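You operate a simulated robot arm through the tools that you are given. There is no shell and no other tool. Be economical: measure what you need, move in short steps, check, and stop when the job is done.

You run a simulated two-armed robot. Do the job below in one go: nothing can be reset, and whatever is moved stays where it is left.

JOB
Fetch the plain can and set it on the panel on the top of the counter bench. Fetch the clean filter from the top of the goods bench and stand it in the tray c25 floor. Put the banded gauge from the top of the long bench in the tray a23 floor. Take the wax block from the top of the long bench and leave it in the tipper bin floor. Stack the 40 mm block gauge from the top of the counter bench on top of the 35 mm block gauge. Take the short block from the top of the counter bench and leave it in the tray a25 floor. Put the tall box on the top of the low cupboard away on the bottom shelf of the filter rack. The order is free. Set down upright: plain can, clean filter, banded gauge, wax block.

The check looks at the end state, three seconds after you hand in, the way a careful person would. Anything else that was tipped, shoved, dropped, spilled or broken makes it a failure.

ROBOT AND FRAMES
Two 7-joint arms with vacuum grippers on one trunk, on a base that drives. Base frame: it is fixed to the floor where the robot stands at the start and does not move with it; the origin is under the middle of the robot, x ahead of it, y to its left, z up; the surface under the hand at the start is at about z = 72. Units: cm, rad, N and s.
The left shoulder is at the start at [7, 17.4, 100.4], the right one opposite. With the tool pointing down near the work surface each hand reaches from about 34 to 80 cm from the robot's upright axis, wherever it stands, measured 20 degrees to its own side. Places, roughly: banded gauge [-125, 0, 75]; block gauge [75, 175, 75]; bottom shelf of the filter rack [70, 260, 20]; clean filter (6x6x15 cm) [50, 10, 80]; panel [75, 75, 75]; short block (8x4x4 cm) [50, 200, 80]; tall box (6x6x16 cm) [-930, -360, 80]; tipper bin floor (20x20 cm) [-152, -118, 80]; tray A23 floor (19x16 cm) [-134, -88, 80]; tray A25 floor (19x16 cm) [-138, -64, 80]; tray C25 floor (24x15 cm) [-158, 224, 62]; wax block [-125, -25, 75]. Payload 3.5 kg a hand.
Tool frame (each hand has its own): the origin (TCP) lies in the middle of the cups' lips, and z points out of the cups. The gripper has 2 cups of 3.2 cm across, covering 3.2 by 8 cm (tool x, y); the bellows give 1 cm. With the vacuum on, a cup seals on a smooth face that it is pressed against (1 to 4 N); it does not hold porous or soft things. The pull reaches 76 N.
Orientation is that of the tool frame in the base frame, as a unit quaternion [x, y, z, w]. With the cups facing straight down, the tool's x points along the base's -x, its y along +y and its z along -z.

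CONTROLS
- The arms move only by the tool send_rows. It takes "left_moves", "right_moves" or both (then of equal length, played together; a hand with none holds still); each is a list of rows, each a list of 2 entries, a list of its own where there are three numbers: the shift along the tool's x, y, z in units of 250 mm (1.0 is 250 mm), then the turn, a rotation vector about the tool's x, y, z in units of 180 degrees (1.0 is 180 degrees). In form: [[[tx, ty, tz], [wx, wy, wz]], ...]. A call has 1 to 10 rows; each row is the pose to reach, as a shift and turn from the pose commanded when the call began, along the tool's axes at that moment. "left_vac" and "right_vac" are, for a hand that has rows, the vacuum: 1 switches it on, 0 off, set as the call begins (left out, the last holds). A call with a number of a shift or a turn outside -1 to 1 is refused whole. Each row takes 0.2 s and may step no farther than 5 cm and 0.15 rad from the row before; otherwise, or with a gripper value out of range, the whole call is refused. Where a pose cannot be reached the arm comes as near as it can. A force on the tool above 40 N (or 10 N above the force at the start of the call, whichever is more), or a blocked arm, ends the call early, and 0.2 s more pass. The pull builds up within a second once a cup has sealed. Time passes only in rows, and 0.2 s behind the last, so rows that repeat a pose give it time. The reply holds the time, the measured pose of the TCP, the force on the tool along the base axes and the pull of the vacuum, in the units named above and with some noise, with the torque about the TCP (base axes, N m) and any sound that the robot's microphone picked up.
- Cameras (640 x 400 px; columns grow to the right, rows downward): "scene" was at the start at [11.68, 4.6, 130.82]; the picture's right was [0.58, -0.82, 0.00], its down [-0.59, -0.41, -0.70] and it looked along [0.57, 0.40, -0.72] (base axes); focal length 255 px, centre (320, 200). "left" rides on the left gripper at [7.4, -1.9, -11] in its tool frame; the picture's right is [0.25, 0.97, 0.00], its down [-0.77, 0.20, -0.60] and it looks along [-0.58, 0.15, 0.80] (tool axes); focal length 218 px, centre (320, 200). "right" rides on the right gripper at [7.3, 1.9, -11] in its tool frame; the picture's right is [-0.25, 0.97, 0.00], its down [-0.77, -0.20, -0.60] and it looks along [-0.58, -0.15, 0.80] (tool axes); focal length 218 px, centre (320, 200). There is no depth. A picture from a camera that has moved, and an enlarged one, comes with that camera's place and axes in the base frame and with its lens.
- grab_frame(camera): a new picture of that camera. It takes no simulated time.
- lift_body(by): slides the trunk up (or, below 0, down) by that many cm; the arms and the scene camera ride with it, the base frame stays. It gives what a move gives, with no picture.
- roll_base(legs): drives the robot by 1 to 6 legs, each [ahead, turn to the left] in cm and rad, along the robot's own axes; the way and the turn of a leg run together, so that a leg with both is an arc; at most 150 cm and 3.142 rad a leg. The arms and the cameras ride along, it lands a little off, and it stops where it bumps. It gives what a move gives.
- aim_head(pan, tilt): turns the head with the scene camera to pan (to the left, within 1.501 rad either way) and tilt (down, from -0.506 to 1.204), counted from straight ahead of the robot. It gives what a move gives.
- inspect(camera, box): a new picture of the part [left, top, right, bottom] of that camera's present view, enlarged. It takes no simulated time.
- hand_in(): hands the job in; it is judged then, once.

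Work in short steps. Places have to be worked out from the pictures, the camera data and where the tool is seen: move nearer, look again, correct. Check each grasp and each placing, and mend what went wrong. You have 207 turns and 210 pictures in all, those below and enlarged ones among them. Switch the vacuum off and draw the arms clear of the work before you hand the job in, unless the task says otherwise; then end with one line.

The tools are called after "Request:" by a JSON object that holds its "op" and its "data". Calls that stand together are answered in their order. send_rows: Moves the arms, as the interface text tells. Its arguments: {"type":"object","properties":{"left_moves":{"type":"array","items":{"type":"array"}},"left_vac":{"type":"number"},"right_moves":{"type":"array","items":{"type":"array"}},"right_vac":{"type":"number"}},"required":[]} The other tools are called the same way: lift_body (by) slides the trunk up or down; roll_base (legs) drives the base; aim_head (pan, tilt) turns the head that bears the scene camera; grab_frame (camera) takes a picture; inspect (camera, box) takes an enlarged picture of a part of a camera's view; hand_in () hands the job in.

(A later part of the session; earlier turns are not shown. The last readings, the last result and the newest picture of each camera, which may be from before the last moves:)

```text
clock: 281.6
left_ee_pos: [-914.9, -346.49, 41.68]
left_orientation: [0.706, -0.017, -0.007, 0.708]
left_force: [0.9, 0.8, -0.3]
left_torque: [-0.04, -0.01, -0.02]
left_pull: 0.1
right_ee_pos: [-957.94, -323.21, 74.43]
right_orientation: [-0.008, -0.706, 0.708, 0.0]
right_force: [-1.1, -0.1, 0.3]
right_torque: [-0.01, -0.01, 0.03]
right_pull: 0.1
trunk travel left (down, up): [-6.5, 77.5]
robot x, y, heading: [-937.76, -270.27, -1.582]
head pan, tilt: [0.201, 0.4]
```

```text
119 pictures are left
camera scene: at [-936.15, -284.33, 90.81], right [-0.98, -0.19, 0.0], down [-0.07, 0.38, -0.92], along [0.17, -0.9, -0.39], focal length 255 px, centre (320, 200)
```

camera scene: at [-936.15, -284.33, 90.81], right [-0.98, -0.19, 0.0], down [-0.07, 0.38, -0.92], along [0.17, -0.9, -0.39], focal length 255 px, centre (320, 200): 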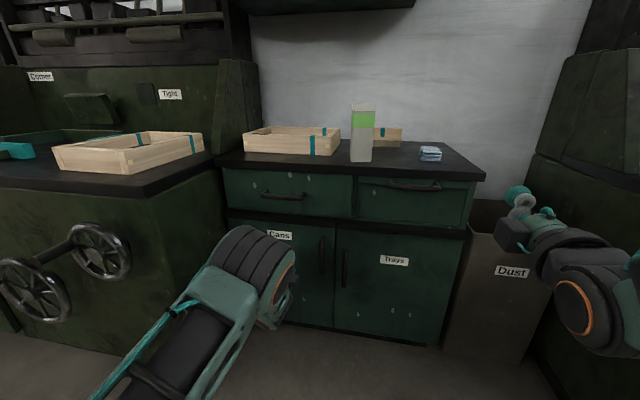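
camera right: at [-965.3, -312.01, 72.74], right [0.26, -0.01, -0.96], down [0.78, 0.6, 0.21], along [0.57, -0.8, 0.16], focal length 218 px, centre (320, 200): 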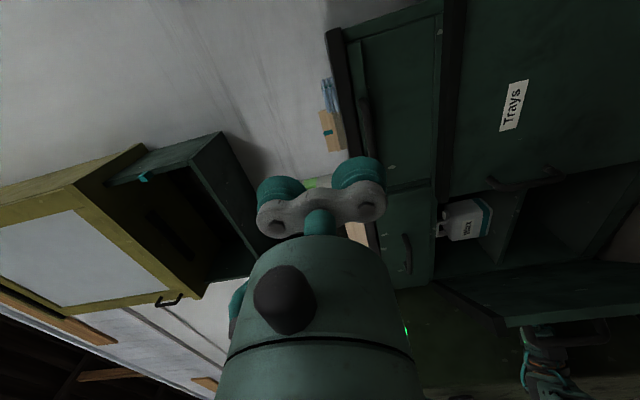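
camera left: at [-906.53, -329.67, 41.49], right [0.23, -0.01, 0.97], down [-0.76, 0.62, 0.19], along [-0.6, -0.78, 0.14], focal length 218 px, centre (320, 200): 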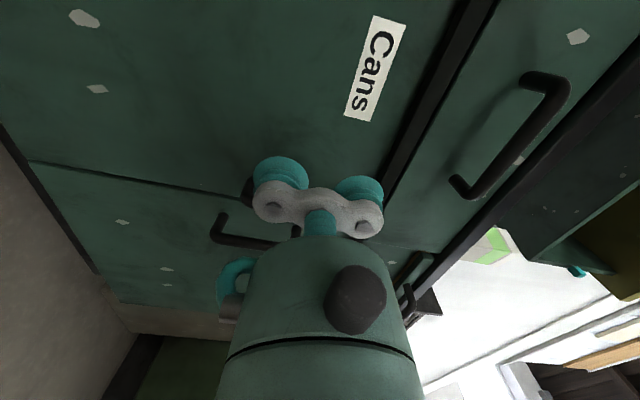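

Door shut. Now the tall box: I raise the trunk 6 and zoom to measure the box's front face.

Request:
{"op": "lift_body", "data": {"by": 6}}

Request:
{"op": "inspect", "data": {"camera": "scene", "box": [320, 90, 420, 180]}}

Request:
{"op": "inspect", "data": {"camera": "right", "box": [260, 90, 440, 260]}}

```text
clock: 282.6
left_ee_pos: [-915.03, -346.54, 47.59]
left_orientation: [0.707, -0.018, -0.007, 0.707]
left_force: [0.8, 0.7, 0.8]
left_torque: [-0.03, -0.03, -0.02]
left_pull: 0.0
right_ee_pos: [-957.84, -323.3, 80.44]
right_orientation: [-0.007, -0.707, 0.708, 0.001]
right_force: [0.1, -0.2, -0.7]
right_torque: [0.02, 0.0, -0.03]
right_pull: 0.0
trunk travel left (down, up): [-12.5, 71.5]
robot x, y, heading: [-937.42, -270.19, -1.582]
head pan, tilt: [0.201, 0.4]
```

```text
4.44 times, centred on (370, 135) of scene
camera zoom: at [-936.16, -284.35, 96.8], right [-0.98, -0.19, 0.0], down [-0.07, 0.38, -0.92], along [0.17, -0.9, -0.39], focal length 1132 px, centre (98, 489)
```

zoom: 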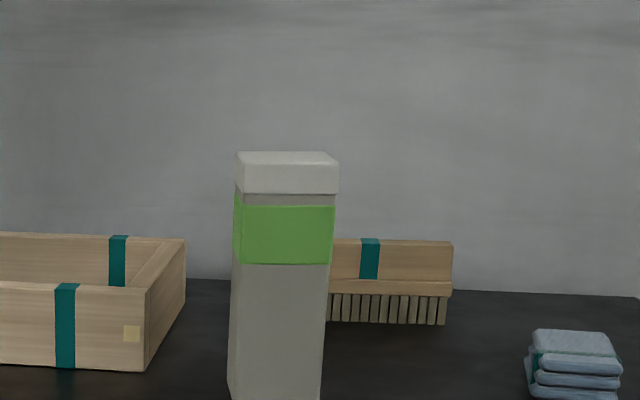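

```text
2.35 times, centred on (350, 175) of right
camera zoom: at [-965.1, -312.2, 78.63], right [0.26, 0.0, -0.96], down [0.78, 0.6, 0.21], along [0.57, -0.8, 0.16], focal length 514 px, centre (249, 259)
```

zoom: 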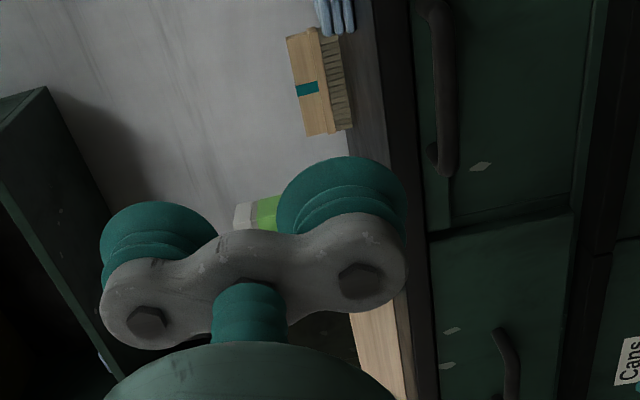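

Box: front face centre x≈−934.3, y≈−358, flat area z 73–81 below the green band. I bring the right cups in front of it.

Request:
{"op": "send_rows", "data": {"right_moves": [[[-0.12, 0.02, 0.05], [0, 0, 0]], [[-0.24, 0.04, 0.15], [0, 0, 0]], [[-0.36, 0.06, 0.26], [0, 0, 0]], [[-0.48, 0.08, 0.38], [0, 0, 0]], [[-0.6, 0.1, 0.5], [0, 0, 0]], [[-0.72, 0.12, 0.62], [0, 0, 0]], [[-0.84, 0.124, 0.74], [0, 0, 0]], [[-0.94, 0.124, 0.86], [0, 0, 0]], [[-0.94, 0.124, 0.91], [0, 0, 0]]]}}

Request:
{"op": "grab_frame", "data": {"camera": "scene"}}

Request:
{"op": "grab_frame", "data": {"camera": "right"}}

```text
clock: 284.8
left_ee_pos: [-914.95, -346.46, 47.64]
left_orientation: [0.707, -0.017, -0.006, 0.707]
left_force: [-0.9, -0.1, 0.0]
left_torque: [-0.03, -0.03, 0.02]
left_pull: 0.0
right_ee_pos: [-940.38, -347.76, 80.22]
right_orientation: [-0.061, -0.702, 0.709, -0.008]
right_force: [-0.2, 0.2, 0.3]
right_torque: [-0.03, 0.02, -0.02]
right_pull: 0.0
trunk travel left (down, up): [-12.5, 71.5]
robot x, y, heading: [-938.19, -270.33, -1.582]
head pan, tilt: [0.201, 0.4]
stopped in row 9 (right hand): the arm was blocked; the commanded pose is now the measured one
```

```text
116 pictures are left
camera scene: at [-936.18, -284.32, 96.81], right [-0.98, -0.19, 0.0], down [-0.07, 0.38, -0.92], along [0.17, -0.9, -0.39], focal length 255 px, centre (320, 200)
```

scene: 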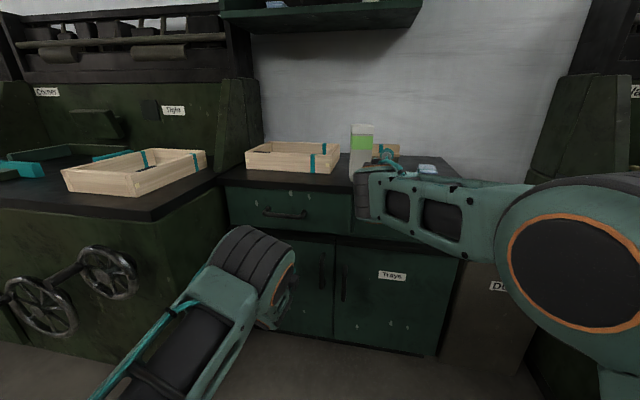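

```text
115 pictures are left
camera right: at [-946.67, -336.18, 77.85], right [0.34, -0.03, -0.94], down [0.79, 0.55, 0.27], along [0.51, -0.84, 0.21], focal length 218 px, centre (320, 200)
```

right: 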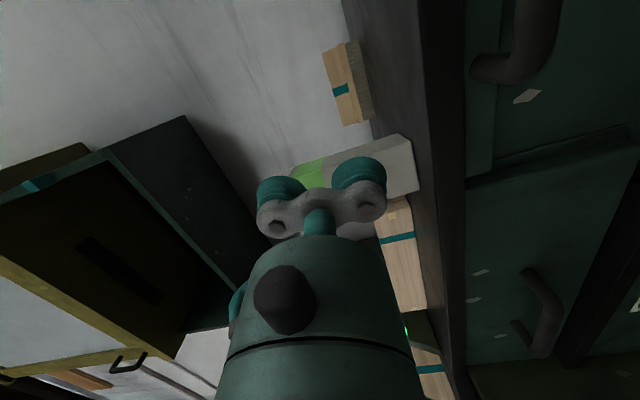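

The right arm is at its limit there. I withdraw it, raise the trunk so the left hand (already forward) comes level, and turn the base slightly right so that the box lies on the left hand's side.

Request:
{"op": "send_rows", "data": {"right_moves": [[[0, 0, -0.15], [0, 0, 0]], [[0.1, 0, -0.3], [0, 0, 0]], [[0.25, 0, -0.4], [0, 0, 0]], [[0.4, 0, -0.5], [0, 0, 0]], [[0.55, 0, -0.6], [0, 0, 0]]]}}

Request:
{"op": "lift_body", "data": {"by": 31}}

Request:
{"op": "roll_base", "data": {"legs": [[0, -0.2]]}}

Request:
{"op": "grab_frame", "data": {"camera": "left"}}

Request:
{"op": "grab_frame", "data": {"camera": "scene"}}

```text
clock: 286.0
left_ee_pos: [-915.08, -346.69, 47.8]
left_orientation: [0.707, -0.018, -0.007, 0.707]
left_force: [-0.4, 0.3, -0.7]
left_torque: [0.02, 0.01, 0.01]
left_pull: 0.1
right_ee_pos: [-952.83, -331.65, 78.76]
right_orientation: [-0.057, -0.702, 0.71, -0.009]
right_force: [0.0, 0.0, -0.5]
right_torque: [0.02, 0.03, 0.0]
right_pull: 0.0
trunk travel left (down, up): [-12.5, 71.5]
robot x, y, heading: [-938.24, -270.2, -1.585]
head pan, tilt: [0.201, 0.4]
```

```text
clock: 289.1
left_ee_pos: [-915.07, -346.62, 78.59]
left_orientation: [0.706, -0.016, -0.008, 0.708]
left_force: [0.3, -0.7, 0.1]
left_torque: [-0.02, 0.0, 0.01]
left_pull: 0.0
right_ee_pos: [-952.76, -331.78, 109.66]
right_orientation: [-0.057, -0.703, 0.709, -0.008]
right_force: [0.0, 0.1, 0.6]
right_torque: [0.01, -0.01, -0.01]
right_pull: 0.1
trunk travel left (down, up): [-43.5, 40.5]
robot x, y, heading: [-938.09, -269.96, -1.583]
head pan, tilt: [0.201, 0.4]
```

```text
clock: 290.3
left_ee_pos: [-930.72, -349.52, 78.63]
left_orientation: [0.701, -0.088, -0.078, 0.703]
left_force: [-0.3, -0.2, 0.0]
left_torque: [0.01, 0.03, 0.01]
left_pull: 0.1
right_ee_pos: [-964.8, -327.51, 109.82]
right_orientation: [-0.128, -0.693, 0.706, 0.063]
right_force: [-0.3, -0.3, 0.8]
right_torque: [0.02, -0.02, 0.02]
right_pull: 0.2
trunk travel left (down, up): [-43.5, 40.5]
robot x, y, heading: [-937.81, -270.35, -1.784]
head pan, tilt: [0.201, 0.4]
```

```text
114 pictures are left
camera left: at [-920.89, -340.47, 76.91], right [0.23, -0.05, 0.97], down [-0.61, 0.77, 0.19], along [-0.76, -0.64, 0.15], focal length 218 px, centre (320, 200)
```

left: 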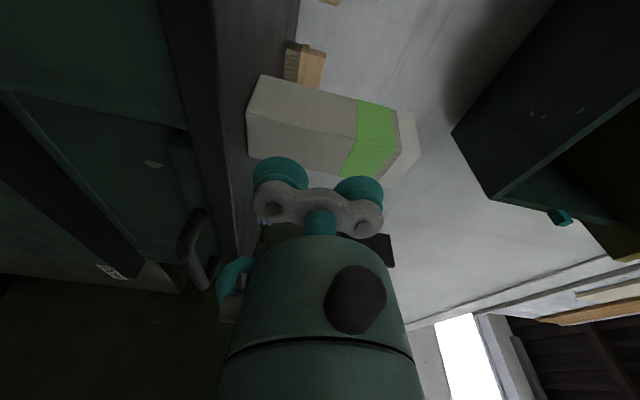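

```text
113 pictures are left
camera scene: at [-939.05, -284.37, 127.81], right [-1.0, 0.01, 0.0], down [0.0, 0.39, -0.92], along [-0.01, -0.92, -0.39], focal length 255 px, centre (320, 200)
```

scene: 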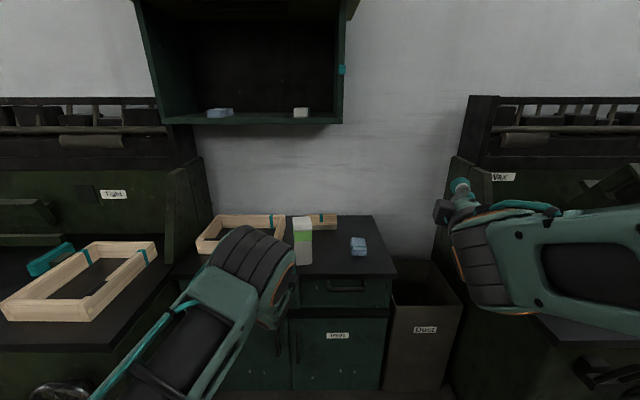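

The box is right ahead of the left cups. I zoom to find its front face edges.

Request:
{"op": "inspect", "data": {"camera": "left", "box": [230, 60, 430, 220]}}

Request:
{"op": "inspect", "data": {"camera": "scene", "box": [260, 190, 380, 280]}}

```text
2.50 times, centred on (330, 140) of left
camera zoom: at [-920.89, -340.47, 76.91], right [0.23, -0.05, 0.97], down [-0.61, 0.77, 0.19], along [-0.76, -0.64, 0.15], focal length 546 px, centre (295, 350)
```

zoom: 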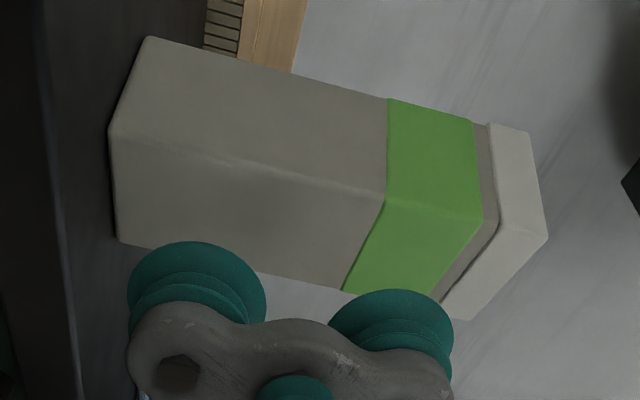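

```text
4.44 times, centred on (320, 235) of scene
camera zoom: at [-939.05, -284.37, 127.81], right [-1.0, 0.01, 0.0], down [0.0, 0.39, -0.92], along [-0.01, -0.92, -0.39], focal length 1132 px, centre (320, 44)
```

zoom: 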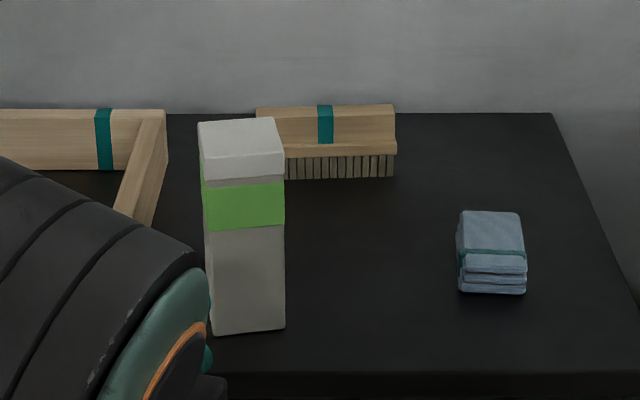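

The front face centre is (−934.35, −357.9), with normal turned 8° toward −x. I yaw the left tool by 0.375 rad to face it squarely and move to a 5 cm standoff at z≈77.3.

Request:
{"op": "send_rows", "data": {"left_moves": [[[-0.034, -0.01, 0.04], [0, 0.03, 0]], [[-0.068, -0.025, 0.08], [0, 0.06, 0]], [[-0.102, -0.04, 0.13], [0, 0.09, 0]], [[-0.136, -0.05, 0.172], [0, 0.119, 0]], [[-0.136, -0.05, 0.172], [0, 0.119, 0]]]}}

Request:
{"op": "inspect", "data": {"camera": "left", "box": [230, 60, 430, 220]}}

Request:
{"op": "inspect", "data": {"camera": "scene", "box": [220, 180, 380, 300]}}

```text
clock: 291.5
left_ee_pos: [-934.93, -353.1, 77.37]
left_orientation: [0.704, 0.044, 0.054, 0.707]
left_force: [-0.2, 0.0, -0.5]
left_torque: [0.0, 0.03, -0.02]
left_pull: 0.0
right_ee_pos: [-964.59, -327.67, 109.74]
right_orientation: [-0.126, -0.694, 0.706, 0.063]
right_force: [-0.5, 0.0, 0.9]
right_torque: [0.02, -0.02, -0.01]
right_pull: 0.1
trunk travel left (down, up): [-43.5, 40.5]
robot x, y, heading: [-937.69, -270.36, -1.784]
head pan, tilt: [0.201, 0.4]
```

```text
2.50 times, centred on (330, 140) of left
camera zoom: at [-929.09, -340.92, 75.57], right [0.24, 0.04, 0.97], down [-0.85, 0.49, 0.19], along [-0.47, -0.87, 0.15], focal length 546 px, centre (295, 350)
```

zoom: 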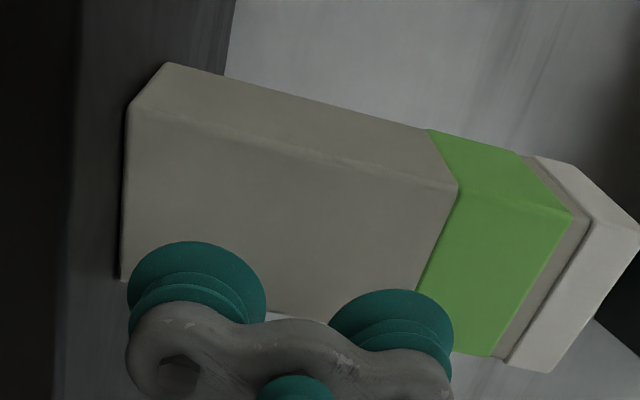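

```text
3.33 times, centred on (300, 240) of scene
camera zoom: at [-938.96, -284.37, 127.81], right [-1.0, 0.01, 0.0], down [0.0, 0.39, -0.92], along [-0.01, -0.92, -0.39], focal length 849 px, centre (387, 67)
```

zoom: 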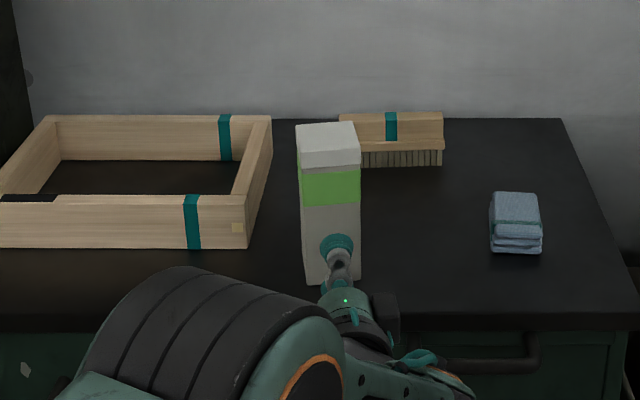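

Aligned. I advance with the vacuum on until the cups seal.

Request:
{"op": "send_rows", "data": {"left_moves": [[[0, 0, 0.08], [0, 0, 0]], [[0, 0, 0.14], [0, 0, 0]], [[0, 0, 0.17], [0, 0, 0]], [[0, 0, 0.19], [0, 0, 0]], [[0, 0, 0.205], [0, 0, 0]], [[0, 0, 0.215], [0, 0, 0]], [[0, 0, 0.225], [0, 0, 0]], [[0, 0, 0.225], [0, 0, 0]]], "left_vac": 1}}

```text
clock: 293.3
left_ee_pos: [-934.22, -358.6, 77.41]
left_orientation: [0.704, 0.043, 0.053, 0.707]
left_force: [-0.6, 0.6, 0.3]
left_torque: [0.11, 0.04, -0.01]
left_pull: 75.4
right_ee_pos: [-964.82, -327.54, 109.61]
right_orientation: [-0.128, -0.693, 0.707, 0.062]
right_force: [-0.1, -0.4, 0.5]
right_torque: [0.01, 0.02, 0.01]
right_pull: 0.0
trunk travel left (down, up): [-43.5, 40.5]
robot x, y, heading: [-938.1, -269.98, -1.781]
head pan, tilt: [0.201, 0.4]
```

Sealed on both cups (75 N). I lift with the trunk and withdraw.

Request:
{"op": "lift_body", "data": {"by": 12}}

Request:
{"op": "send_rows", "data": {"left_moves": [[[0, 0, -0.1], [0, 0, 0]], [[0, 0, -0.25], [0, 0, 0]], [[0, 0, -0.4], [0, 0, 0]], [[0, 0, -0.5], [0, 0, 0]]]}}

Request:
{"op": "grab_frame", "data": {"camera": "scene"}}

```text
clock: 294.8
left_ee_pos: [-934.23, -358.56, 89.32]
left_orientation: [0.704, 0.044, 0.054, 0.707]
left_force: [0.2, 0.8, -2.6]
left_torque: [0.1, -0.01, 0.01]
left_pull: 75.9
right_ee_pos: [-964.84, -327.53, 121.71]
right_orientation: [-0.127, -0.693, 0.707, 0.064]
right_force: [0.3, -0.3, 0.0]
right_torque: [0.01, 0.0, 0.0]
right_pull: 0.1
trunk travel left (down, up): [-55.5, 28.5]
robot x, y, heading: [-937.78, -270.13, -1.78]
head pan, tilt: [0.201, 0.4]
```

```text
clock: 295.8
left_ee_pos: [-935.95, -346.16, 89.28]
left_orientation: [0.704, 0.044, 0.054, 0.707]
left_force: [-1.0, -0.3, -2.6]
left_torque: [0.13, 0.01, 0.0]
left_pull: 75.2
right_ee_pos: [-964.7, -327.5, 121.75]
right_orientation: [-0.128, -0.693, 0.706, 0.063]
right_force: [0.8, 0.2, 0.7]
right_torque: [-0.02, -0.03, 0.01]
right_pull: 0.0
trunk travel left (down, up): [-55.5, 28.5]
robot x, y, heading: [-937.64, -269.97, -1.783]
head pan, tilt: [0.201, 0.4]
```

```text
108 pictures are left
camera scene: at [-939.03, -284.36, 139.81], right [-1.0, 0.01, 0.0], down [0.0, 0.39, -0.92], along [-0.01, -0.92, -0.39], focal length 255 px, centre (320, 200)
```

scene: 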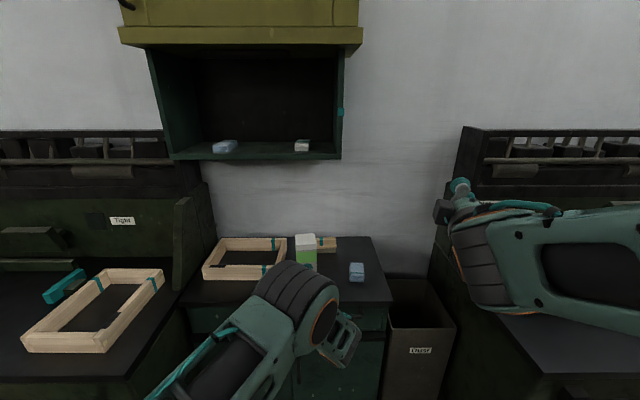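

The box is held. I raise the trunk, turn and drive back along the aisle.

Request:
{"op": "lift_body", "data": {"by": 22}}

Request:
{"op": "roll_base", "data": {"legs": [[0, 1.866], [142, 0], [142, 0], [142, 0], [142, 0], [0, 0.63]]}}

Request:
{"op": "grab_frame", "data": {"camera": "scene"}}

```text
clock: 298.1
left_ee_pos: [-935.97, -346.14, 111.43]
left_orientation: [0.703, 0.044, 0.053, 0.708]
left_force: [0.8, 0.0, -2.6]
left_torque: [0.09, 0.0, 0.0]
left_pull: 75.1
right_ee_pos: [-964.82, -327.52, 143.74]
right_orientation: [-0.127, -0.693, 0.706, 0.063]
right_force: [-0.1, 0.2, 0.3]
right_torque: [-0.02, -0.02, -0.01]
right_pull: 0.0
trunk travel left (down, up): [-77.5, 6.5]
robot x, y, heading: [-937.87, -270.4, -1.779]
head pan, tilt: [0.201, 0.4]
```

```text
clock: 331.4
left_ee_pos: [-326.73, -159.04, 111.28]
left_orientation: [0.177, 0.682, 0.689, 0.169]
left_force: [0.4, -0.1, -3.4]
left_torque: [-0.1, 0.06, 0.0]
left_pull: 75.8
right_ee_pos: [-314.49, -191.17, 143.82]
right_orientation: [-0.619, 0.337, -0.281, 0.651]
right_force: [-0.3, -0.5, -0.1]
right_torque: [0.0, 0.01, 0.04]
right_pull: 0.1
trunk travel left (down, up): [-77.5, 6.5]
robot x, y, heading: [-370.44, -221.54, 0.726]
head pan, tilt: [0.201, 0.4]
```

```text
107 pictures are left
camera scene: at [-360.78, -210.82, 161.81], right [0.8, -0.6, 0.0], down [-0.23, -0.31, -0.92], along [0.55, 0.74, -0.39], focal length 255 px, centre (320, 200)
```

scene: 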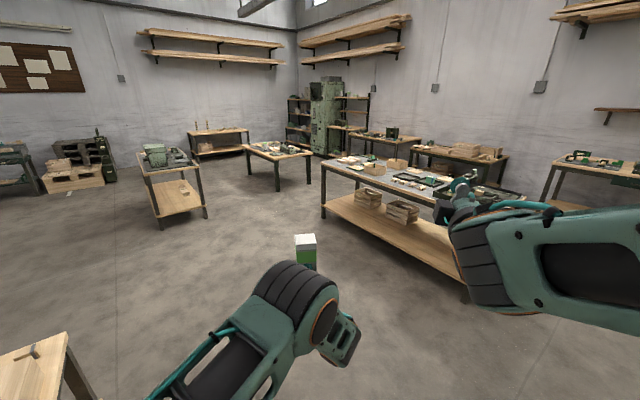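

Clear way. I continue round the long bench to the aisle by the counter bench.

Request:
{"op": "roll_base", "data": {"legs": [[150, 0], [37, 0], [0, 0.845], [150, 0], [57, 0], [0, -1.571]]}}

Request:
{"op": "roll_base", "data": {"legs": [[150, 0], [45, 0], [0, 0.4]]}}

Request:
{"op": "aim_head", "data": {"pan": 0.0, "tilt": 0.3}}

Request:
{"op": "grab_frame", "data": {"camera": "scene"}}

```text
clock: 356.7
left_ee_pos: [-157.32, 125.69, 111.37]
left_orientation: [0.409, 0.575, 0.584, 0.402]
left_force: [-0.1, -0.4, -3.1]
left_torque: [-0.02, 0.13, 0.0]
left_pull: 76.0
right_ee_pos: [-169.56, 93.57, 143.75]
right_orientation: [-0.459, 0.535, -0.493, 0.509]
right_force: [0.0, -0.4, 0.3]
right_torque: [0.0, 0.0, 0.01]
right_pull: 0.1
trunk travel left (down, up): [-77.5, 6.5]
robot x, y, heading: [-231.23, 108.19, -0.004]
head pan, tilt: [0.201, 0.4]
```

```text
clock: 367.7
left_ee_pos: [26.07, 152.75, 111.27]
left_orientation: [0.287, 0.644, 0.652, 0.278]
left_force: [-0.1, -0.4, -2.3]
left_torque: [-0.09, 0.15, 0.04]
left_pull: 75.8
right_ee_pos: [27.43, 118.43, 143.7]
right_orientation: [-0.555, 0.433, -0.383, 0.598]
right_force: [-0.3, -0.3, 0.5]
right_torque: [0.0, -0.01, -0.01]
right_pull: 0.0
trunk travel left (down, up): [-77.5, 6.5]
robot x, y, heading: [-35.31, 107.77, 0.398]
head pan, tilt: [0.201, 0.4]
```

```text
clock: 368.4
left_ee_pos: [26.06, 152.78, 111.21]
left_orientation: [0.286, 0.645, 0.651, 0.279]
left_force: [-0.5, -0.1, -2.7]
left_torque: [-0.13, 0.16, -0.04]
left_pull: 75.9
right_ee_pos: [27.32, 118.51, 143.73]
right_orientation: [-0.557, 0.433, -0.382, 0.597]
right_force: [1.0, 0.7, -0.6]
right_torque: [-0.03, -0.01, -0.03]
right_pull: 0.1
trunk travel left (down, up): [-77.5, 6.5]
robot x, y, heading: [-35.17, 107.58, 0.394]
head pan, tilt: [0.0, 0.3]
```

```text
106 pictures are left
camera scene: at [-21.74, 113.16, 162.73], right [0.39, -0.92, 0.0], down [-0.27, -0.12, -0.96], along [0.88, 0.37, -0.3], focal length 255 px, centre (320, 200)
```

scene: 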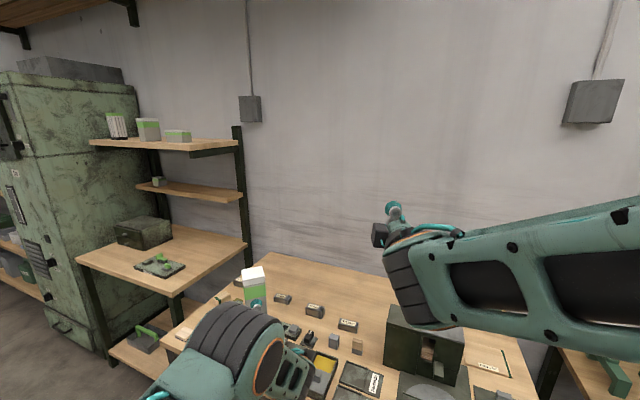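

I see the rack: bottom shelf front near x≈48, y 222–319. I retract the right hand, then drive to y≈260 and face the rack.

Request:
{"op": "send_rows", "data": {"right_moves": [[[0, 0, -0.15], [0, 0, 0]], [[0, 0, -0.3], [0, 0, 0]], [[0, 0, -0.45], [0, 0, 0]], [[0.1, 0, -0.6], [0, 0, 0]], [[0.2, 0, -0.75], [0, 0, 0]]]}}

Request:
{"op": "roll_base", "data": {"legs": [[0, 1.177], [150, 0], [-8, 0], [0, -1.571]]}}

Request:
{"op": "aim_head", "data": {"pan": 0.0, "tilt": 0.6}}

Request:
{"op": "grab_frame", "data": {"camera": "scene"}}

```text
clock: 369.6
left_ee_pos: [26.12, 152.45, 111.37]
left_orientation: [0.286, 0.644, 0.653, 0.278]
left_force: [0.9, -0.2, -3.2]
left_torque: [-0.11, 0.15, 0.04]
left_pull: 75.2
right_ee_pos: [13.59, 109.46, 145.58]
right_orientation: [-0.556, 0.434, -0.382, 0.597]
right_force: [-0.4, -0.1, 0.2]
right_torque: [0.03, -0.02, 0.01]
right_pull: 0.1
right hand out of reach, approached as far as the arm can: row 5
trunk travel left (down, up): [-77.5, 6.5]
robot x, y, heading: [-35.14, 107.49, 0.399]
head pan, tilt: [0.0, 0.3]
```

```text
clock: 384.5
left_ee_pos: [36.29, 269.08, 111.17]
left_orientation: [0.403, 0.579, 0.586, 0.399]
left_force: [0.6, -0.2, -3.6]
left_torque: [-0.03, 0.21, 0.02]
left_pull: 75.6
right_ee_pos: [8.86, 233.77, 145.43]
right_orientation: [-0.464, 0.531, -0.489, 0.514]
right_force: [0.0, 0.5, -0.2]
right_torque: [0.0, 0.0, -0.02]
right_pull: 0.0
trunk travel left (down, up): [-77.5, 6.5]
robot x, y, heading: [-37.13, 249.64, 0.016]
head pan, tilt: [0.0, 0.3]
```

```text
clock: 385.3
left_ee_pos: [36.41, 269.02, 111.28]
left_orientation: [0.403, 0.579, 0.587, 0.397]
left_force: [-0.7, 0.6, -2.7]
left_torque: [-0.05, 0.17, 0.02]
left_pull: 76.0
right_ee_pos: [8.73, 233.76, 145.48]
right_orientation: [-0.464, 0.531, -0.489, 0.514]
right_force: [0.2, -0.1, -0.7]
right_torque: [0.01, 0.02, -0.04]
right_pull: 0.1
trunk travel left (down, up): [-77.5, 6.5]
robot x, y, heading: [-37.16, 249.55, 0.011]
head pan, tilt: [0.0, 0.6]
```

```text
105 pictures are left
camera scene: at [-23.22, 249.96, 160.0], right [0.02, -1.0, 0.0], down [-0.56, -0.01, -0.83], along [0.83, 0.01, -0.56], focal length 255 px, centre (320, 200)
```

scene: 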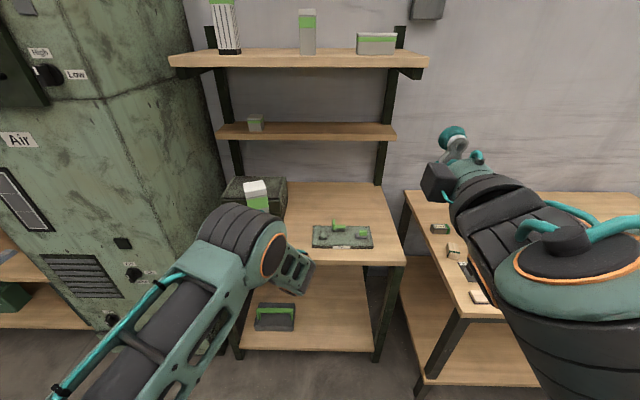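

Bottom shelf spans y 222–293, front x≈44, with a grey tray at y≈277. I straighten the tool to robot-forward, draw back to clear the rack front, then lower the trunk.

Request:
{"op": "send_rows", "data": {"left_moves": [[[-0.06, 0, -0.09], [0, -0.023, 0]], [[-0.12, 0, -0.18], [0, -0.047, 0]], [[-0.18, 0, -0.27], [0, -0.07, 0]], [[-0.24, 0, -0.36], [0, -0.094, 0]], [[-0.296, 0, -0.456], [0, -0.1165, 0]], [[-0.296, 0, -0.456], [0, -0.1165, 0]]]}}

Request:
{"op": "lift_body", "data": {"by": -40}}

Request:
{"op": "grab_frame", "data": {"camera": "scene"}}

```text
clock: 386.7
left_ee_pos: [28.5, 258.12, 111.17]
left_orientation: [0.504, 0.497, 0.503, 0.496]
left_force: [0.5, 0.3, -2.8]
left_torque: [-0.03, 0.17, 0.02]
left_pull: 75.9
right_ee_pos: [8.74, 233.8, 145.56]
right_orientation: [-0.464, 0.531, -0.49, 0.513]
right_force: [0.3, 0.4, -1.0]
right_torque: [0.02, -0.03, -0.02]
right_pull: 0.0
trunk travel left (down, up): [-77.5, 6.5]
robot x, y, heading: [-36.97, 249.83, 0.015]
head pan, tilt: [0.0, 0.6]
```

```text
clock: 390.5
left_ee_pos: [28.46, 258.08, 71.11]
left_orientation: [0.503, 0.497, 0.503, 0.497]
left_force: [0.1, -0.8, -3.0]
left_torque: [0.0, 0.18, 0.04]
left_pull: 75.4
right_ee_pos: [8.68, 233.71, 105.46]
right_orientation: [-0.464, 0.53, -0.49, 0.513]
right_force: [0.2, -0.4, 0.2]
right_torque: [0.02, 0.03, -0.02]
right_pull: 0.1
trunk travel left (down, up): [-37.5, 46.5]
robot x, y, heading: [-37.27, 249.5, 0.014]
head pan, tilt: [0.0, 0.6]
```

```text
104 pictures are left
camera scene: at [-23.22, 250.04, 119.99], right [0.02, -1.0, 0.0], down [-0.56, -0.01, -0.82], along [0.82, 0.01, -0.57], focal length 255 px, centre (320, 200)
```

scene: 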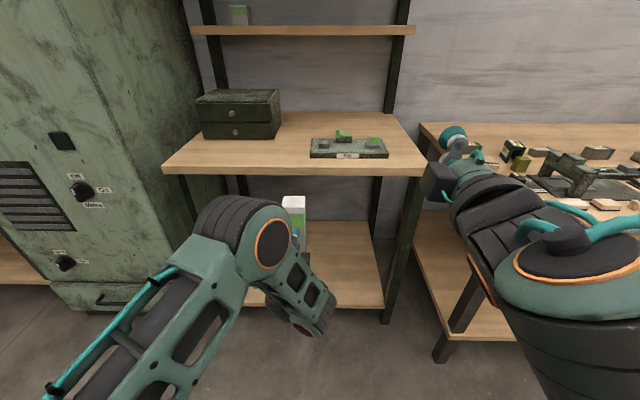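

I lower the trunk the rest of the way (box bottom then about z 29) and look down at the shelf.

Request:
{"op": "lift_body", "data": {"by": -37}}

Request:
{"op": "aim_head", "data": {"pan": 0.0, "tilt": 0.75}}

Request:
{"op": "grab_frame", "data": {"camera": "scene"}}

Request:
{"op": "grab_frame", "data": {"camera": "left"}}

```text
clock: 394.1
left_ee_pos: [28.41, 258.11, 34.14]
left_orientation: [0.503, 0.496, 0.504, 0.496]
left_force: [0.2, 0.0, -3.5]
left_torque: [-0.02, 0.19, 0.02]
left_pull: 75.5
right_ee_pos: [8.74, 233.85, 68.45]
right_orientation: [-0.464, 0.531, -0.489, 0.514]
right_force: [0.2, 0.4, -0.2]
right_torque: [0.03, -0.01, -0.03]
right_pull: 0.0
trunk travel left (down, up): [-0.5, 83.5]
robot x, y, heading: [-37.24, 249.95, 0.014]
head pan, tilt: [0.0, 0.6]
```

```text
clock: 394.8
left_ee_pos: [28.4, 258.05, 34.19]
left_orientation: [0.502, 0.497, 0.504, 0.497]
left_force: [0.1, 0.4, -3.0]
left_torque: [-0.03, 0.17, -0.02]
left_pull: 75.2
right_ee_pos: [8.81, 233.81, 68.47]
right_orientation: [-0.464, 0.531, -0.489, 0.513]
right_force: [0.5, 0.7, 1.9]
right_torque: [0.0, 0.0, 0.0]
right_pull: 0.1
trunk travel left (down, up): [-0.5, 83.5]
robot x, y, heading: [-37.12, 250.02, 0.013]
head pan, tilt: [0.0, 0.75]
```

```text
103 pictures are left
camera scene: at [-23.76, 250.03, 81.7], right [0.02, -1.0, 0.0], down [-0.68, -0.01, -0.73], along [0.73, 0.01, -0.68], focal length 255 px, centre (320, 200)
```

scene: 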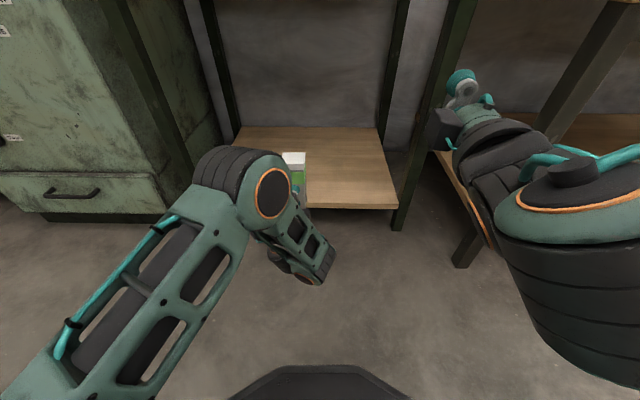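

```text
102 pictures are left
camera left: at [17.5, 265.58, 32.4], right [0.0, 0.24, 0.97], down [-0.6, -0.77, 0.19], along [0.8, -0.59, 0.14], focal length 218 px, centre (320, 200)
```

left: 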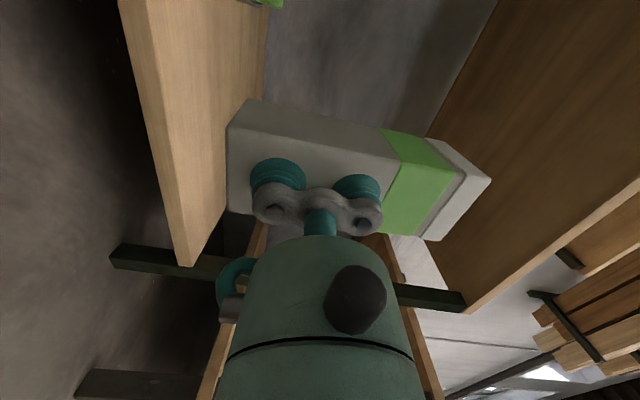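

Shelf front is at x≈45, top z≈15–17. I drive forward 25 cm so the box goes over the shelf, keeping the right hand short of the rack.

Request:
{"op": "roll_base", "data": {"legs": [[25, 0]]}}

Request:
{"op": "send_rows", "data": {"left_moves": [[[0, -0.05, 0.08], [0, 0, 0]], [[0, -0.1, 0.16], [0, 0, 0]], [[0, -0.18, 0.24], [0, 0, 0]], [[0, -0.26, 0.24], [0, 0, 0]], [[0, -0.32, 0.24], [0, 0, 0]]]}}

Request:
{"op": "grab_frame", "data": {"camera": "left"}}

Request:
{"op": "grab_frame", "data": {"camera": "scene"}}

```text
clock: 396.6
left_ee_pos: [53.34, 258.48, 34.28]
left_orientation: [0.503, 0.496, 0.504, 0.497]
left_force: [0.5, -1.2, -2.6]
left_torque: [0.01, 0.18, -0.04]
left_pull: 75.9
right_ee_pos: [33.61, 234.12, 68.58]
right_orientation: [-0.464, 0.532, -0.49, 0.513]
right_force: [-0.2, -0.2, -0.2]
right_torque: [0.03, 0.02, -0.03]
right_pull: 0.1
trunk travel left (down, up): [-0.5, 83.5]
robot x, y, heading: [-12.42, 250.19, 0.015]
head pan, tilt: [0.0, 0.75]
```

```text
clock: 397.8
left_ee_pos: [59.3, 258.54, 26.24]
left_orientation: [0.503, 0.497, 0.503, 0.496]
left_force: [0.0, -0.2, -2.7]
left_torque: [0.03, 0.18, -0.03]
left_pull: 75.4
right_ee_pos: [33.56, 234.03, 68.42]
right_orientation: [-0.464, 0.531, -0.49, 0.513]
right_force: [0.6, 0.2, -0.1]
right_torque: [0.02, 0.02, 0.01]
right_pull: 0.1
trunk travel left (down, up): [-0.5, 83.5]
robot x, y, heading: [-12.22, 250.36, 0.019]
head pan, tilt: [0.0, 0.75]
```

```text
101 pictures are left
camera left: at [48.42, 266.0, 24.41], right [0.0, 0.24, 0.97], down [-0.6, -0.77, 0.19], along [0.8, -0.59, 0.14], focal length 218 px, centre (320, 200)
```

left: 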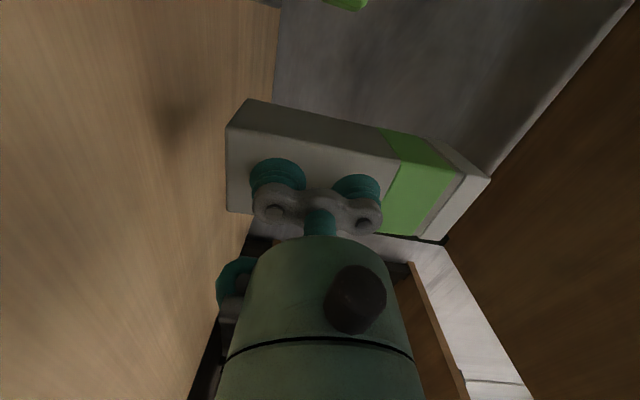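

```text
100 pictures are left
camera scene: at [1.15, 250.41, 81.7], right [0.02, -1.0, 0.0], down [-0.68, -0.01, -0.73], along [0.73, 0.01, -0.68], focal length 255 px, centre (320, 200)
```

scene: 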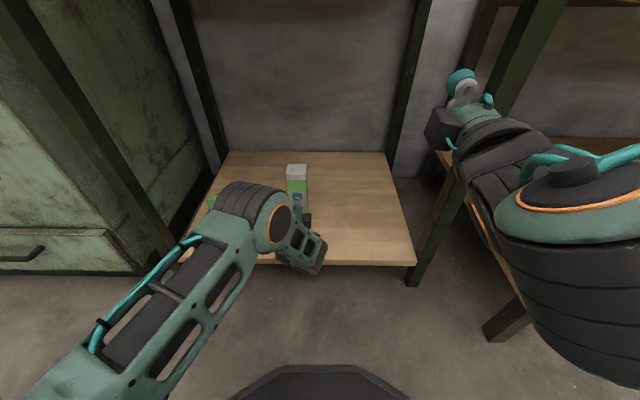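

Shelf top z≈18. I lower the last ~3 cm in small steps until contact.

Request:
{"op": "send_rows", "data": {"left_moves": [[[0, -0.04, 0], [0, 0, 0]], [[0, -0.07, 0], [0, 0, 0]], [[0, -0.09, 0], [0, 0, 0]], [[0, -0.105, 0], [0, 0, 0]], [[0, -0.12, 0], [0, 0, 0]], [[0, -0.13, 0], [0, 0, 0]], [[0, -0.14, 0], [0, 0, 0]], [[0, -0.15, 0], [0, 0, 0]]]}}

Request:
{"op": "inspect", "data": {"camera": "left", "box": [140, 60, 420, 240]}}

```text
clock: 399.6
left_ee_pos: [59.29, 258.49, 22.48]
left_orientation: [0.504, 0.496, 0.504, 0.496]
left_force: [-0.1, 0.6, -2.5]
left_torque: [-0.02, 0.22, -0.04]
left_pull: 75.7
right_ee_pos: [33.68, 234.15, 68.47]
right_orientation: [-0.464, 0.531, -0.49, 0.513]
right_force: [-0.2, 0.1, -0.5]
right_torque: [0.0, 0.05, 0.03]
right_pull: 0.1
trunk travel left (down, up): [-0.5, 83.5]
robot x, y, heading: [-12.31, 250.35, 0.018]
head pan, tilt: [0.0, 0.75]
```

```text
2.22 times, centred on (280, 150) of left
camera zoom: at [48.41, 266.08, 20.68], right [0.0, 0.24, 0.97], down [-0.6, -0.77, 0.19], along [0.8, -0.59, 0.14], focal length 485 px, centre (409, 311)
```

zoom: 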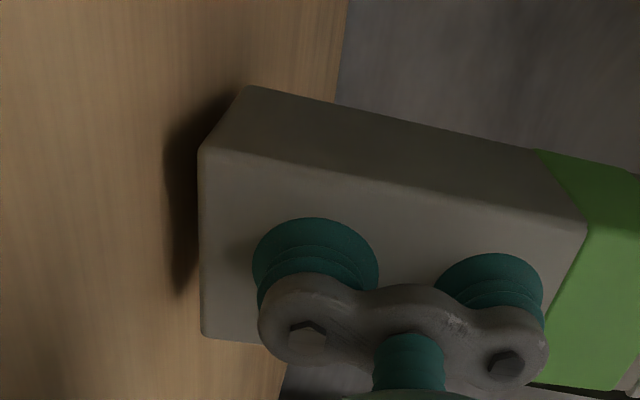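

About 1 cm of gap remains. I keep lowering gently.

Request:
{"op": "send_rows", "data": {"left_moves": [[[0, -0.01, 0], [0, 0, 0]], [[0, -0.02, 0], [0, 0, 0]], [[0, -0.03, 0], [0, 0, 0]], [[0, -0.04, 0], [0, 0, 0]], [[0, -0.045, 0], [0, 0, 0]], [[0, -0.05, 0], [0, 0, 0]]]}}

Request:
{"op": "inspect", "data": {"camera": "left", "box": [140, 60, 420, 240]}}

```text
clock: 401.0
left_ee_pos: [59.36, 258.58, 21.41]
left_orientation: [0.503, 0.495, 0.504, 0.498]
left_force: [-5.0, -1.0, 15.1]
left_torque: [-0.16, -0.02, -0.03]
left_pull: 75.5
right_ee_pos: [33.51, 234.06, 68.55]
right_orientation: [-0.464, 0.531, -0.488, 0.514]
right_force: [-0.3, -0.2, 0.4]
right_torque: [-0.02, -0.01, -0.02]
right_pull: 0.1
trunk travel left (down, up): [-0.5, 83.5]
robot x, y, heading: [-12.31, 250.4, 0.015]
head pan, tilt: [0.0, 0.75]
```

```text
2.22 times, centred on (280, 150) of left
camera zoom: at [48.46, 266.11, 19.63], right [0.0, 0.24, 0.97], down [-0.61, -0.77, 0.19], along [0.8, -0.59, 0.15], focal length 485 px, centre (409, 311)
```

zoom: 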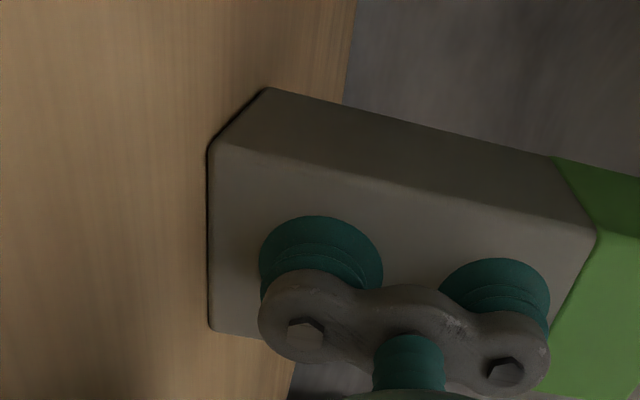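

The box stands on the shelf (contact 15 N, no gap). I ease, release, and draw straight back.

Request:
{"op": "send_rows", "data": {"left_moves": [[[0, 0.01, 0], [0, 0, 0]], [[0, 0.015, 0], [0, 0, 0]], [[0, 0.015, 0], [0, 0, 0]], [[0, 0.015, 0], [0, 0, 0]], [[0, 0.015, -0.03], [0, 0, 0]], [[0, 0.02, -0.1], [0, 0, 0]], [[0, 0.05, -0.25], [0, 0, 0]], [[0, 0.15, -0.4], [0, 0, 0]], [[0, 0.25, -0.45], [0, 0, 0]]], "left_vac": 0}}

Request:
{"op": "roll_base", "data": {"legs": [[-25, 0]]}}

Request:
{"op": "grab_frame", "data": {"camera": "scene"}}

```text
clock: 403.0
left_ee_pos: [53.15, 258.51, 27.19]
left_orientation: [0.503, 0.498, 0.503, 0.496]
left_force: [0.5, -0.1, -0.4]
left_torque: [0.01, -0.02, 0.0]
left_pull: 0.0
left hand out of reach, approached as far as the arm can: row 8, 9
right_ee_pos: [33.57, 234.05, 68.45]
right_orientation: [-0.464, 0.531, -0.49, 0.513]
right_force: [-0.6, -0.1, 0.3]
right_torque: [0.0, 0.03, 0.03]
right_pull: 0.1
trunk travel left (down, up): [-0.5, 83.5]
robot x, y, heading: [-12.43, 249.77, 0.016]
head pan, tilt: [0.0, 0.75]
```

```text
clock: 404.8
left_ee_pos: [28.49, 258.09, 27.14]
left_orientation: [0.504, 0.496, 0.503, 0.496]
left_force: [-0.6, 0.6, 0.1]
left_torque: [-0.03, 0.0, -0.01]
left_pull: 0.1
right_ee_pos: [8.76, 233.65, 68.56]
right_orientation: [-0.464, 0.532, -0.49, 0.512]
right_force: [-1.0, -0.4, -0.3]
right_torque: [-0.03, 0.01, 0.0]
right_pull: 0.1
trunk travel left (down, up): [-0.5, 83.5]
robot x, y, heading: [-37.05, 249.89, 0.016]
head pan, tilt: [0.0, 0.75]
```

```text
97 pictures are left
camera scene: at [-23.69, 250.03, 81.7], right [0.01, -1.0, 0.0], down [-0.68, -0.01, -0.73], along [0.73, 0.01, -0.68], focal length 255 px, centre (320, 200)
```

scene: 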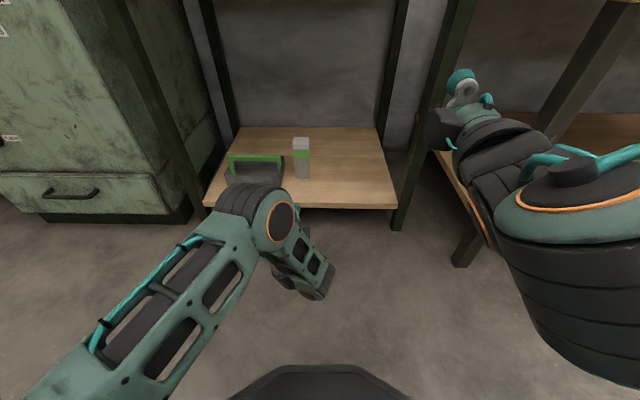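

The tall box stands on the bottom shelf. I raise the trunk and turn both hands back to pointing down.

Request:
{"op": "lift_body", "data": {"by": 40}}

Request:
{"op": "lift_body", "data": {"by": 30}}

Request:
{"op": "send_rows", "data": {"left_moves": [[[0, 0, 0], [0.0275, 0.0275, -0.0275]], [[0, 0, 0], [0.055, 0.055, -0.055]], [[0, 0, 0], [0.0825, 0.0825, -0.0825]], [[0, 0, 0], [0.11, 0.11, -0.11]], [[0, 0, 0], [0.1375, 0.1375, -0.1375]], [[0, 0, 0], [0.165, 0.165, -0.165]], [[0, 0, 0], [0.1925, 0.1925, -0.1925]], [[0, 0, 0], [0.22, 0.22, -0.22]], [[0, 0, 0], [0.2475, 0.2475, -0.2475]], [[0, 0, 0], [0.275, 0.275, -0.275]]], "right_moves": [[[0, 0, 0], [-0.0275, 0.0275, 0.0275]], [[0, 0, 0], [-0.055, 0.055, 0.055]], [[0, 0, 0], [-0.0825, 0.0825, 0.0825]], [[0, 0, 0], [-0.11, 0.11, 0.11]], [[0, 0, 0], [-0.1375, 0.1375, 0.1375]], [[0, 0, 0], [-0.165, 0.165, 0.165]], [[0, 0, 0], [-0.1925, 0.1925, 0.1925]], [[0, 0, 0], [-0.22, 0.22, 0.22]], [[0, 0, 0], [-0.2475, 0.2475, 0.2475]], [[0, 0, 0], [-0.275, 0.275, 0.275]]]}}

Request:
{"op": "send_rows", "data": {"left_moves": [[[0, 0, 0], [0.0275, 0.0275, -0.0275]], [[0, 0, 0], [0.055, 0.055, -0.055]], [[0, 0, 0], [0.0825, 0.0825, -0.0825]], [[0, 0, 0], [0.11, 0.11, -0.11]]], "right_moves": [[[0, 0, 0], [-0.0275, 0.0275, 0.0275]], [[0, 0, 0], [-0.055, 0.055, 0.055]], [[0, 0, 0], [-0.0825, 0.0825, 0.0825]], [[0, 0, 0], [-0.11, 0.11, 0.11]]]}}

Request:
{"op": "aim_head", "data": {"pan": 0.9, "tilt": 0.3}}

Request:
{"op": "grab_frame", "data": {"camera": "scene"}}

```text
clock: 408.7
left_ee_pos: [28.36, 257.98, 67.15]
left_orientation: [0.504, 0.497, 0.503, 0.496]
left_force: [0.0, -0.3, 0.1]
left_torque: [0.01, -0.04, -0.02]
left_pull: 0.2
right_ee_pos: [8.8, 233.63, 108.51]
right_orientation: [-0.463, 0.531, -0.49, 0.512]
right_force: [-0.3, -0.6, 0.1]
right_torque: [0.0, 0.01, -0.04]
right_pull: 0.0
trunk travel left (down, up): [-40.5, 43.5]
robot x, y, heading: [-37.2, 250.08, 0.014]
head pan, tilt: [0.0, 0.75]
```

```text
clock: 411.7
left_ee_pos: [28.33, 258.05, 97.2]
left_orientation: [0.504, 0.496, 0.502, 0.497]
left_force: [1.0, 0.1, 0.1]
left_torque: [0.01, -0.01, 0.04]
left_pull: 0.1
right_ee_pos: [8.85, 233.65, 138.38]
right_orientation: [-0.464, 0.531, -0.49, 0.512]
right_force: [1.1, 1.0, 0.3]
right_torque: [-0.01, -0.02, 0.02]
right_pull: 0.1
trunk travel left (down, up): [-70.5, 13.5]
robot x, y, heading: [-37.31, 249.79, 0.015]
head pan, tilt: [0.0, 0.75]
```

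```text
clock: 413.9
left_ee_pos: [28.33, 258.05, 97.14]
left_orientation: [0.172, 0.955, 0.175, 0.168]
left_force: [0.3, -0.5, 0.2]
left_torque: [0.0, 0.0, 0.02]
left_pull: 0.0
right_ee_pos: [8.82, 233.78, 138.54]
right_orientation: [-0.141, 0.965, -0.129, 0.176]
right_force: [-0.6, 0.2, -0.2]
right_torque: [0.01, -0.02, 0.02]
right_pull: 0.1
trunk travel left (down, up): [-70.5, 13.5]
robot x, y, heading: [-37.46, 250.09, 0.01]
head pan, tilt: [0.0, 0.75]
```

```text
clock: 414.9
left_ee_pos: [28.37, 258.18, 97.03]
left_orientation: [0.0, 1.0, 0.007, -0.002]
left_force: [0.0, -0.2, 0.5]
left_torque: [-0.02, 0.02, -0.01]
left_pull: 0.1
right_ee_pos: [8.93, 233.83, 138.52]
right_orientation: [0.024, 0.999, 0.047, 0.002]
right_force: [0.0, -0.2, 1.0]
right_torque: [0.0, 0.03, -0.01]
right_pull: 0.0
trunk travel left (down, up): [-70.5, 13.5]
robot x, y, heading: [-36.92, 249.76, 0.013]
head pan, tilt: [0.0, 0.75]
```

```text
clock: 416.1
left_ee_pos: [28.49, 257.87, 97.05]
left_orientation: [0.001, 1.0, 0.007, -0.001]
left_force: [0.0, 0.3, 0.4]
left_torque: [-0.04, 0.01, 0.0]
left_pull: 0.1
right_ee_pos: [8.89, 233.74, 138.5]
right_orientation: [0.023, 0.999, 0.045, 0.003]
right_force: [-1.1, -0.1, 0.2]
right_torque: [-0.03, 0.0, 0.01]
right_pull: 0.0
trunk travel left (down, up): [-70.5, 13.5]
robot x, y, heading: [-37.11, 249.98, 0.014]
head pan, tilt: [0.901, 0.3]
```

```text
96 pictures are left
camera scene: at [-26.24, 257.31, 155.73], right [0.79, -0.61, 0.0], down [-0.18, -0.23, -0.96], along [0.58, 0.76, -0.3], focal length 255 px, centre (320, 200)
```

scene: 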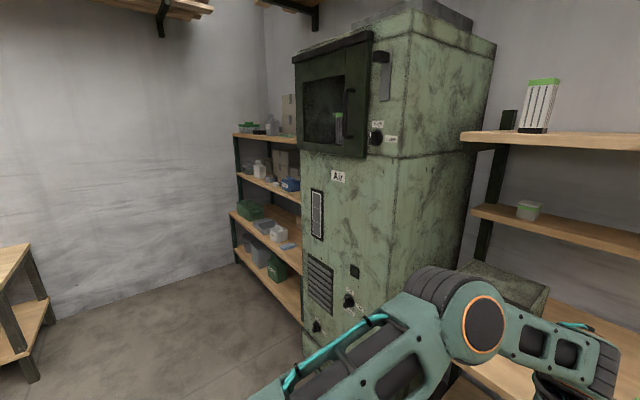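

I zoom on the storage rack with the cans.

Request:
{"op": "inspect", "data": {"camera": "scene", "box": [220, 90, 320, 300]}}

Request:
{"op": "aim_head", "data": {"pan": -0.6, "tilt": 0.6}}

Request:
{"op": "grab_frame", "data": {"camera": "scene"}}

```text
1.90 times, centred on (270, 195) of scene
camera zoom: at [-26.24, 257.31, 155.73], right [0.79, -0.61, 0.0], down [-0.18, -0.23, -0.96], along [0.58, 0.76, -0.3], focal length 485 px, centre (415, 210)
```

zoom: 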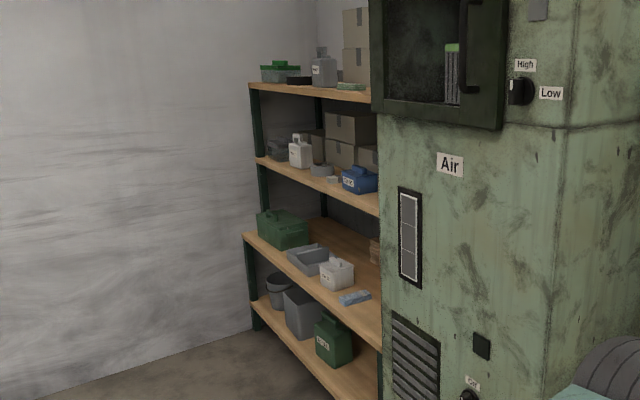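

```text
clock: 417.7
left_ee_pos: [28.31, 258.09, 97.11]
left_orientation: [0.001, 1.0, 0.007, -0.001]
left_force: [-0.5, -0.3, 0.3]
left_torque: [0.01, 0.01, 0.01]
left_pull: 0.1
right_ee_pos: [8.73, 233.72, 138.47]
right_orientation: [0.022, 0.999, 0.045, 0.003]
right_force: [1.1, 0.9, -0.3]
right_torque: [0.03, -0.02, 0.03]
right_pull: 0.1
trunk travel left (down, up): [-70.5, 13.5]
robot x, y, heading: [-36.87, 249.88, 0.018]
head pan, tilt: [-0.6, 0.6]
```

```text
94 pictures are left
camera scene: at [-24.6, 245.03, 152.99], right [-0.55, -0.83, 0.0], down [-0.47, 0.31, -0.83], along [0.69, -0.46, -0.56], focal length 255 px, centre (320, 200)
```

scene: 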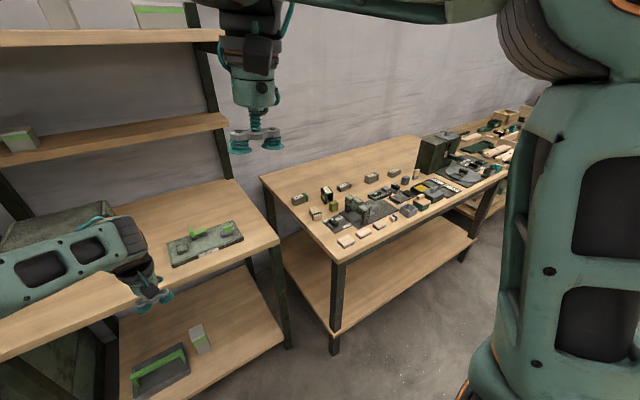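

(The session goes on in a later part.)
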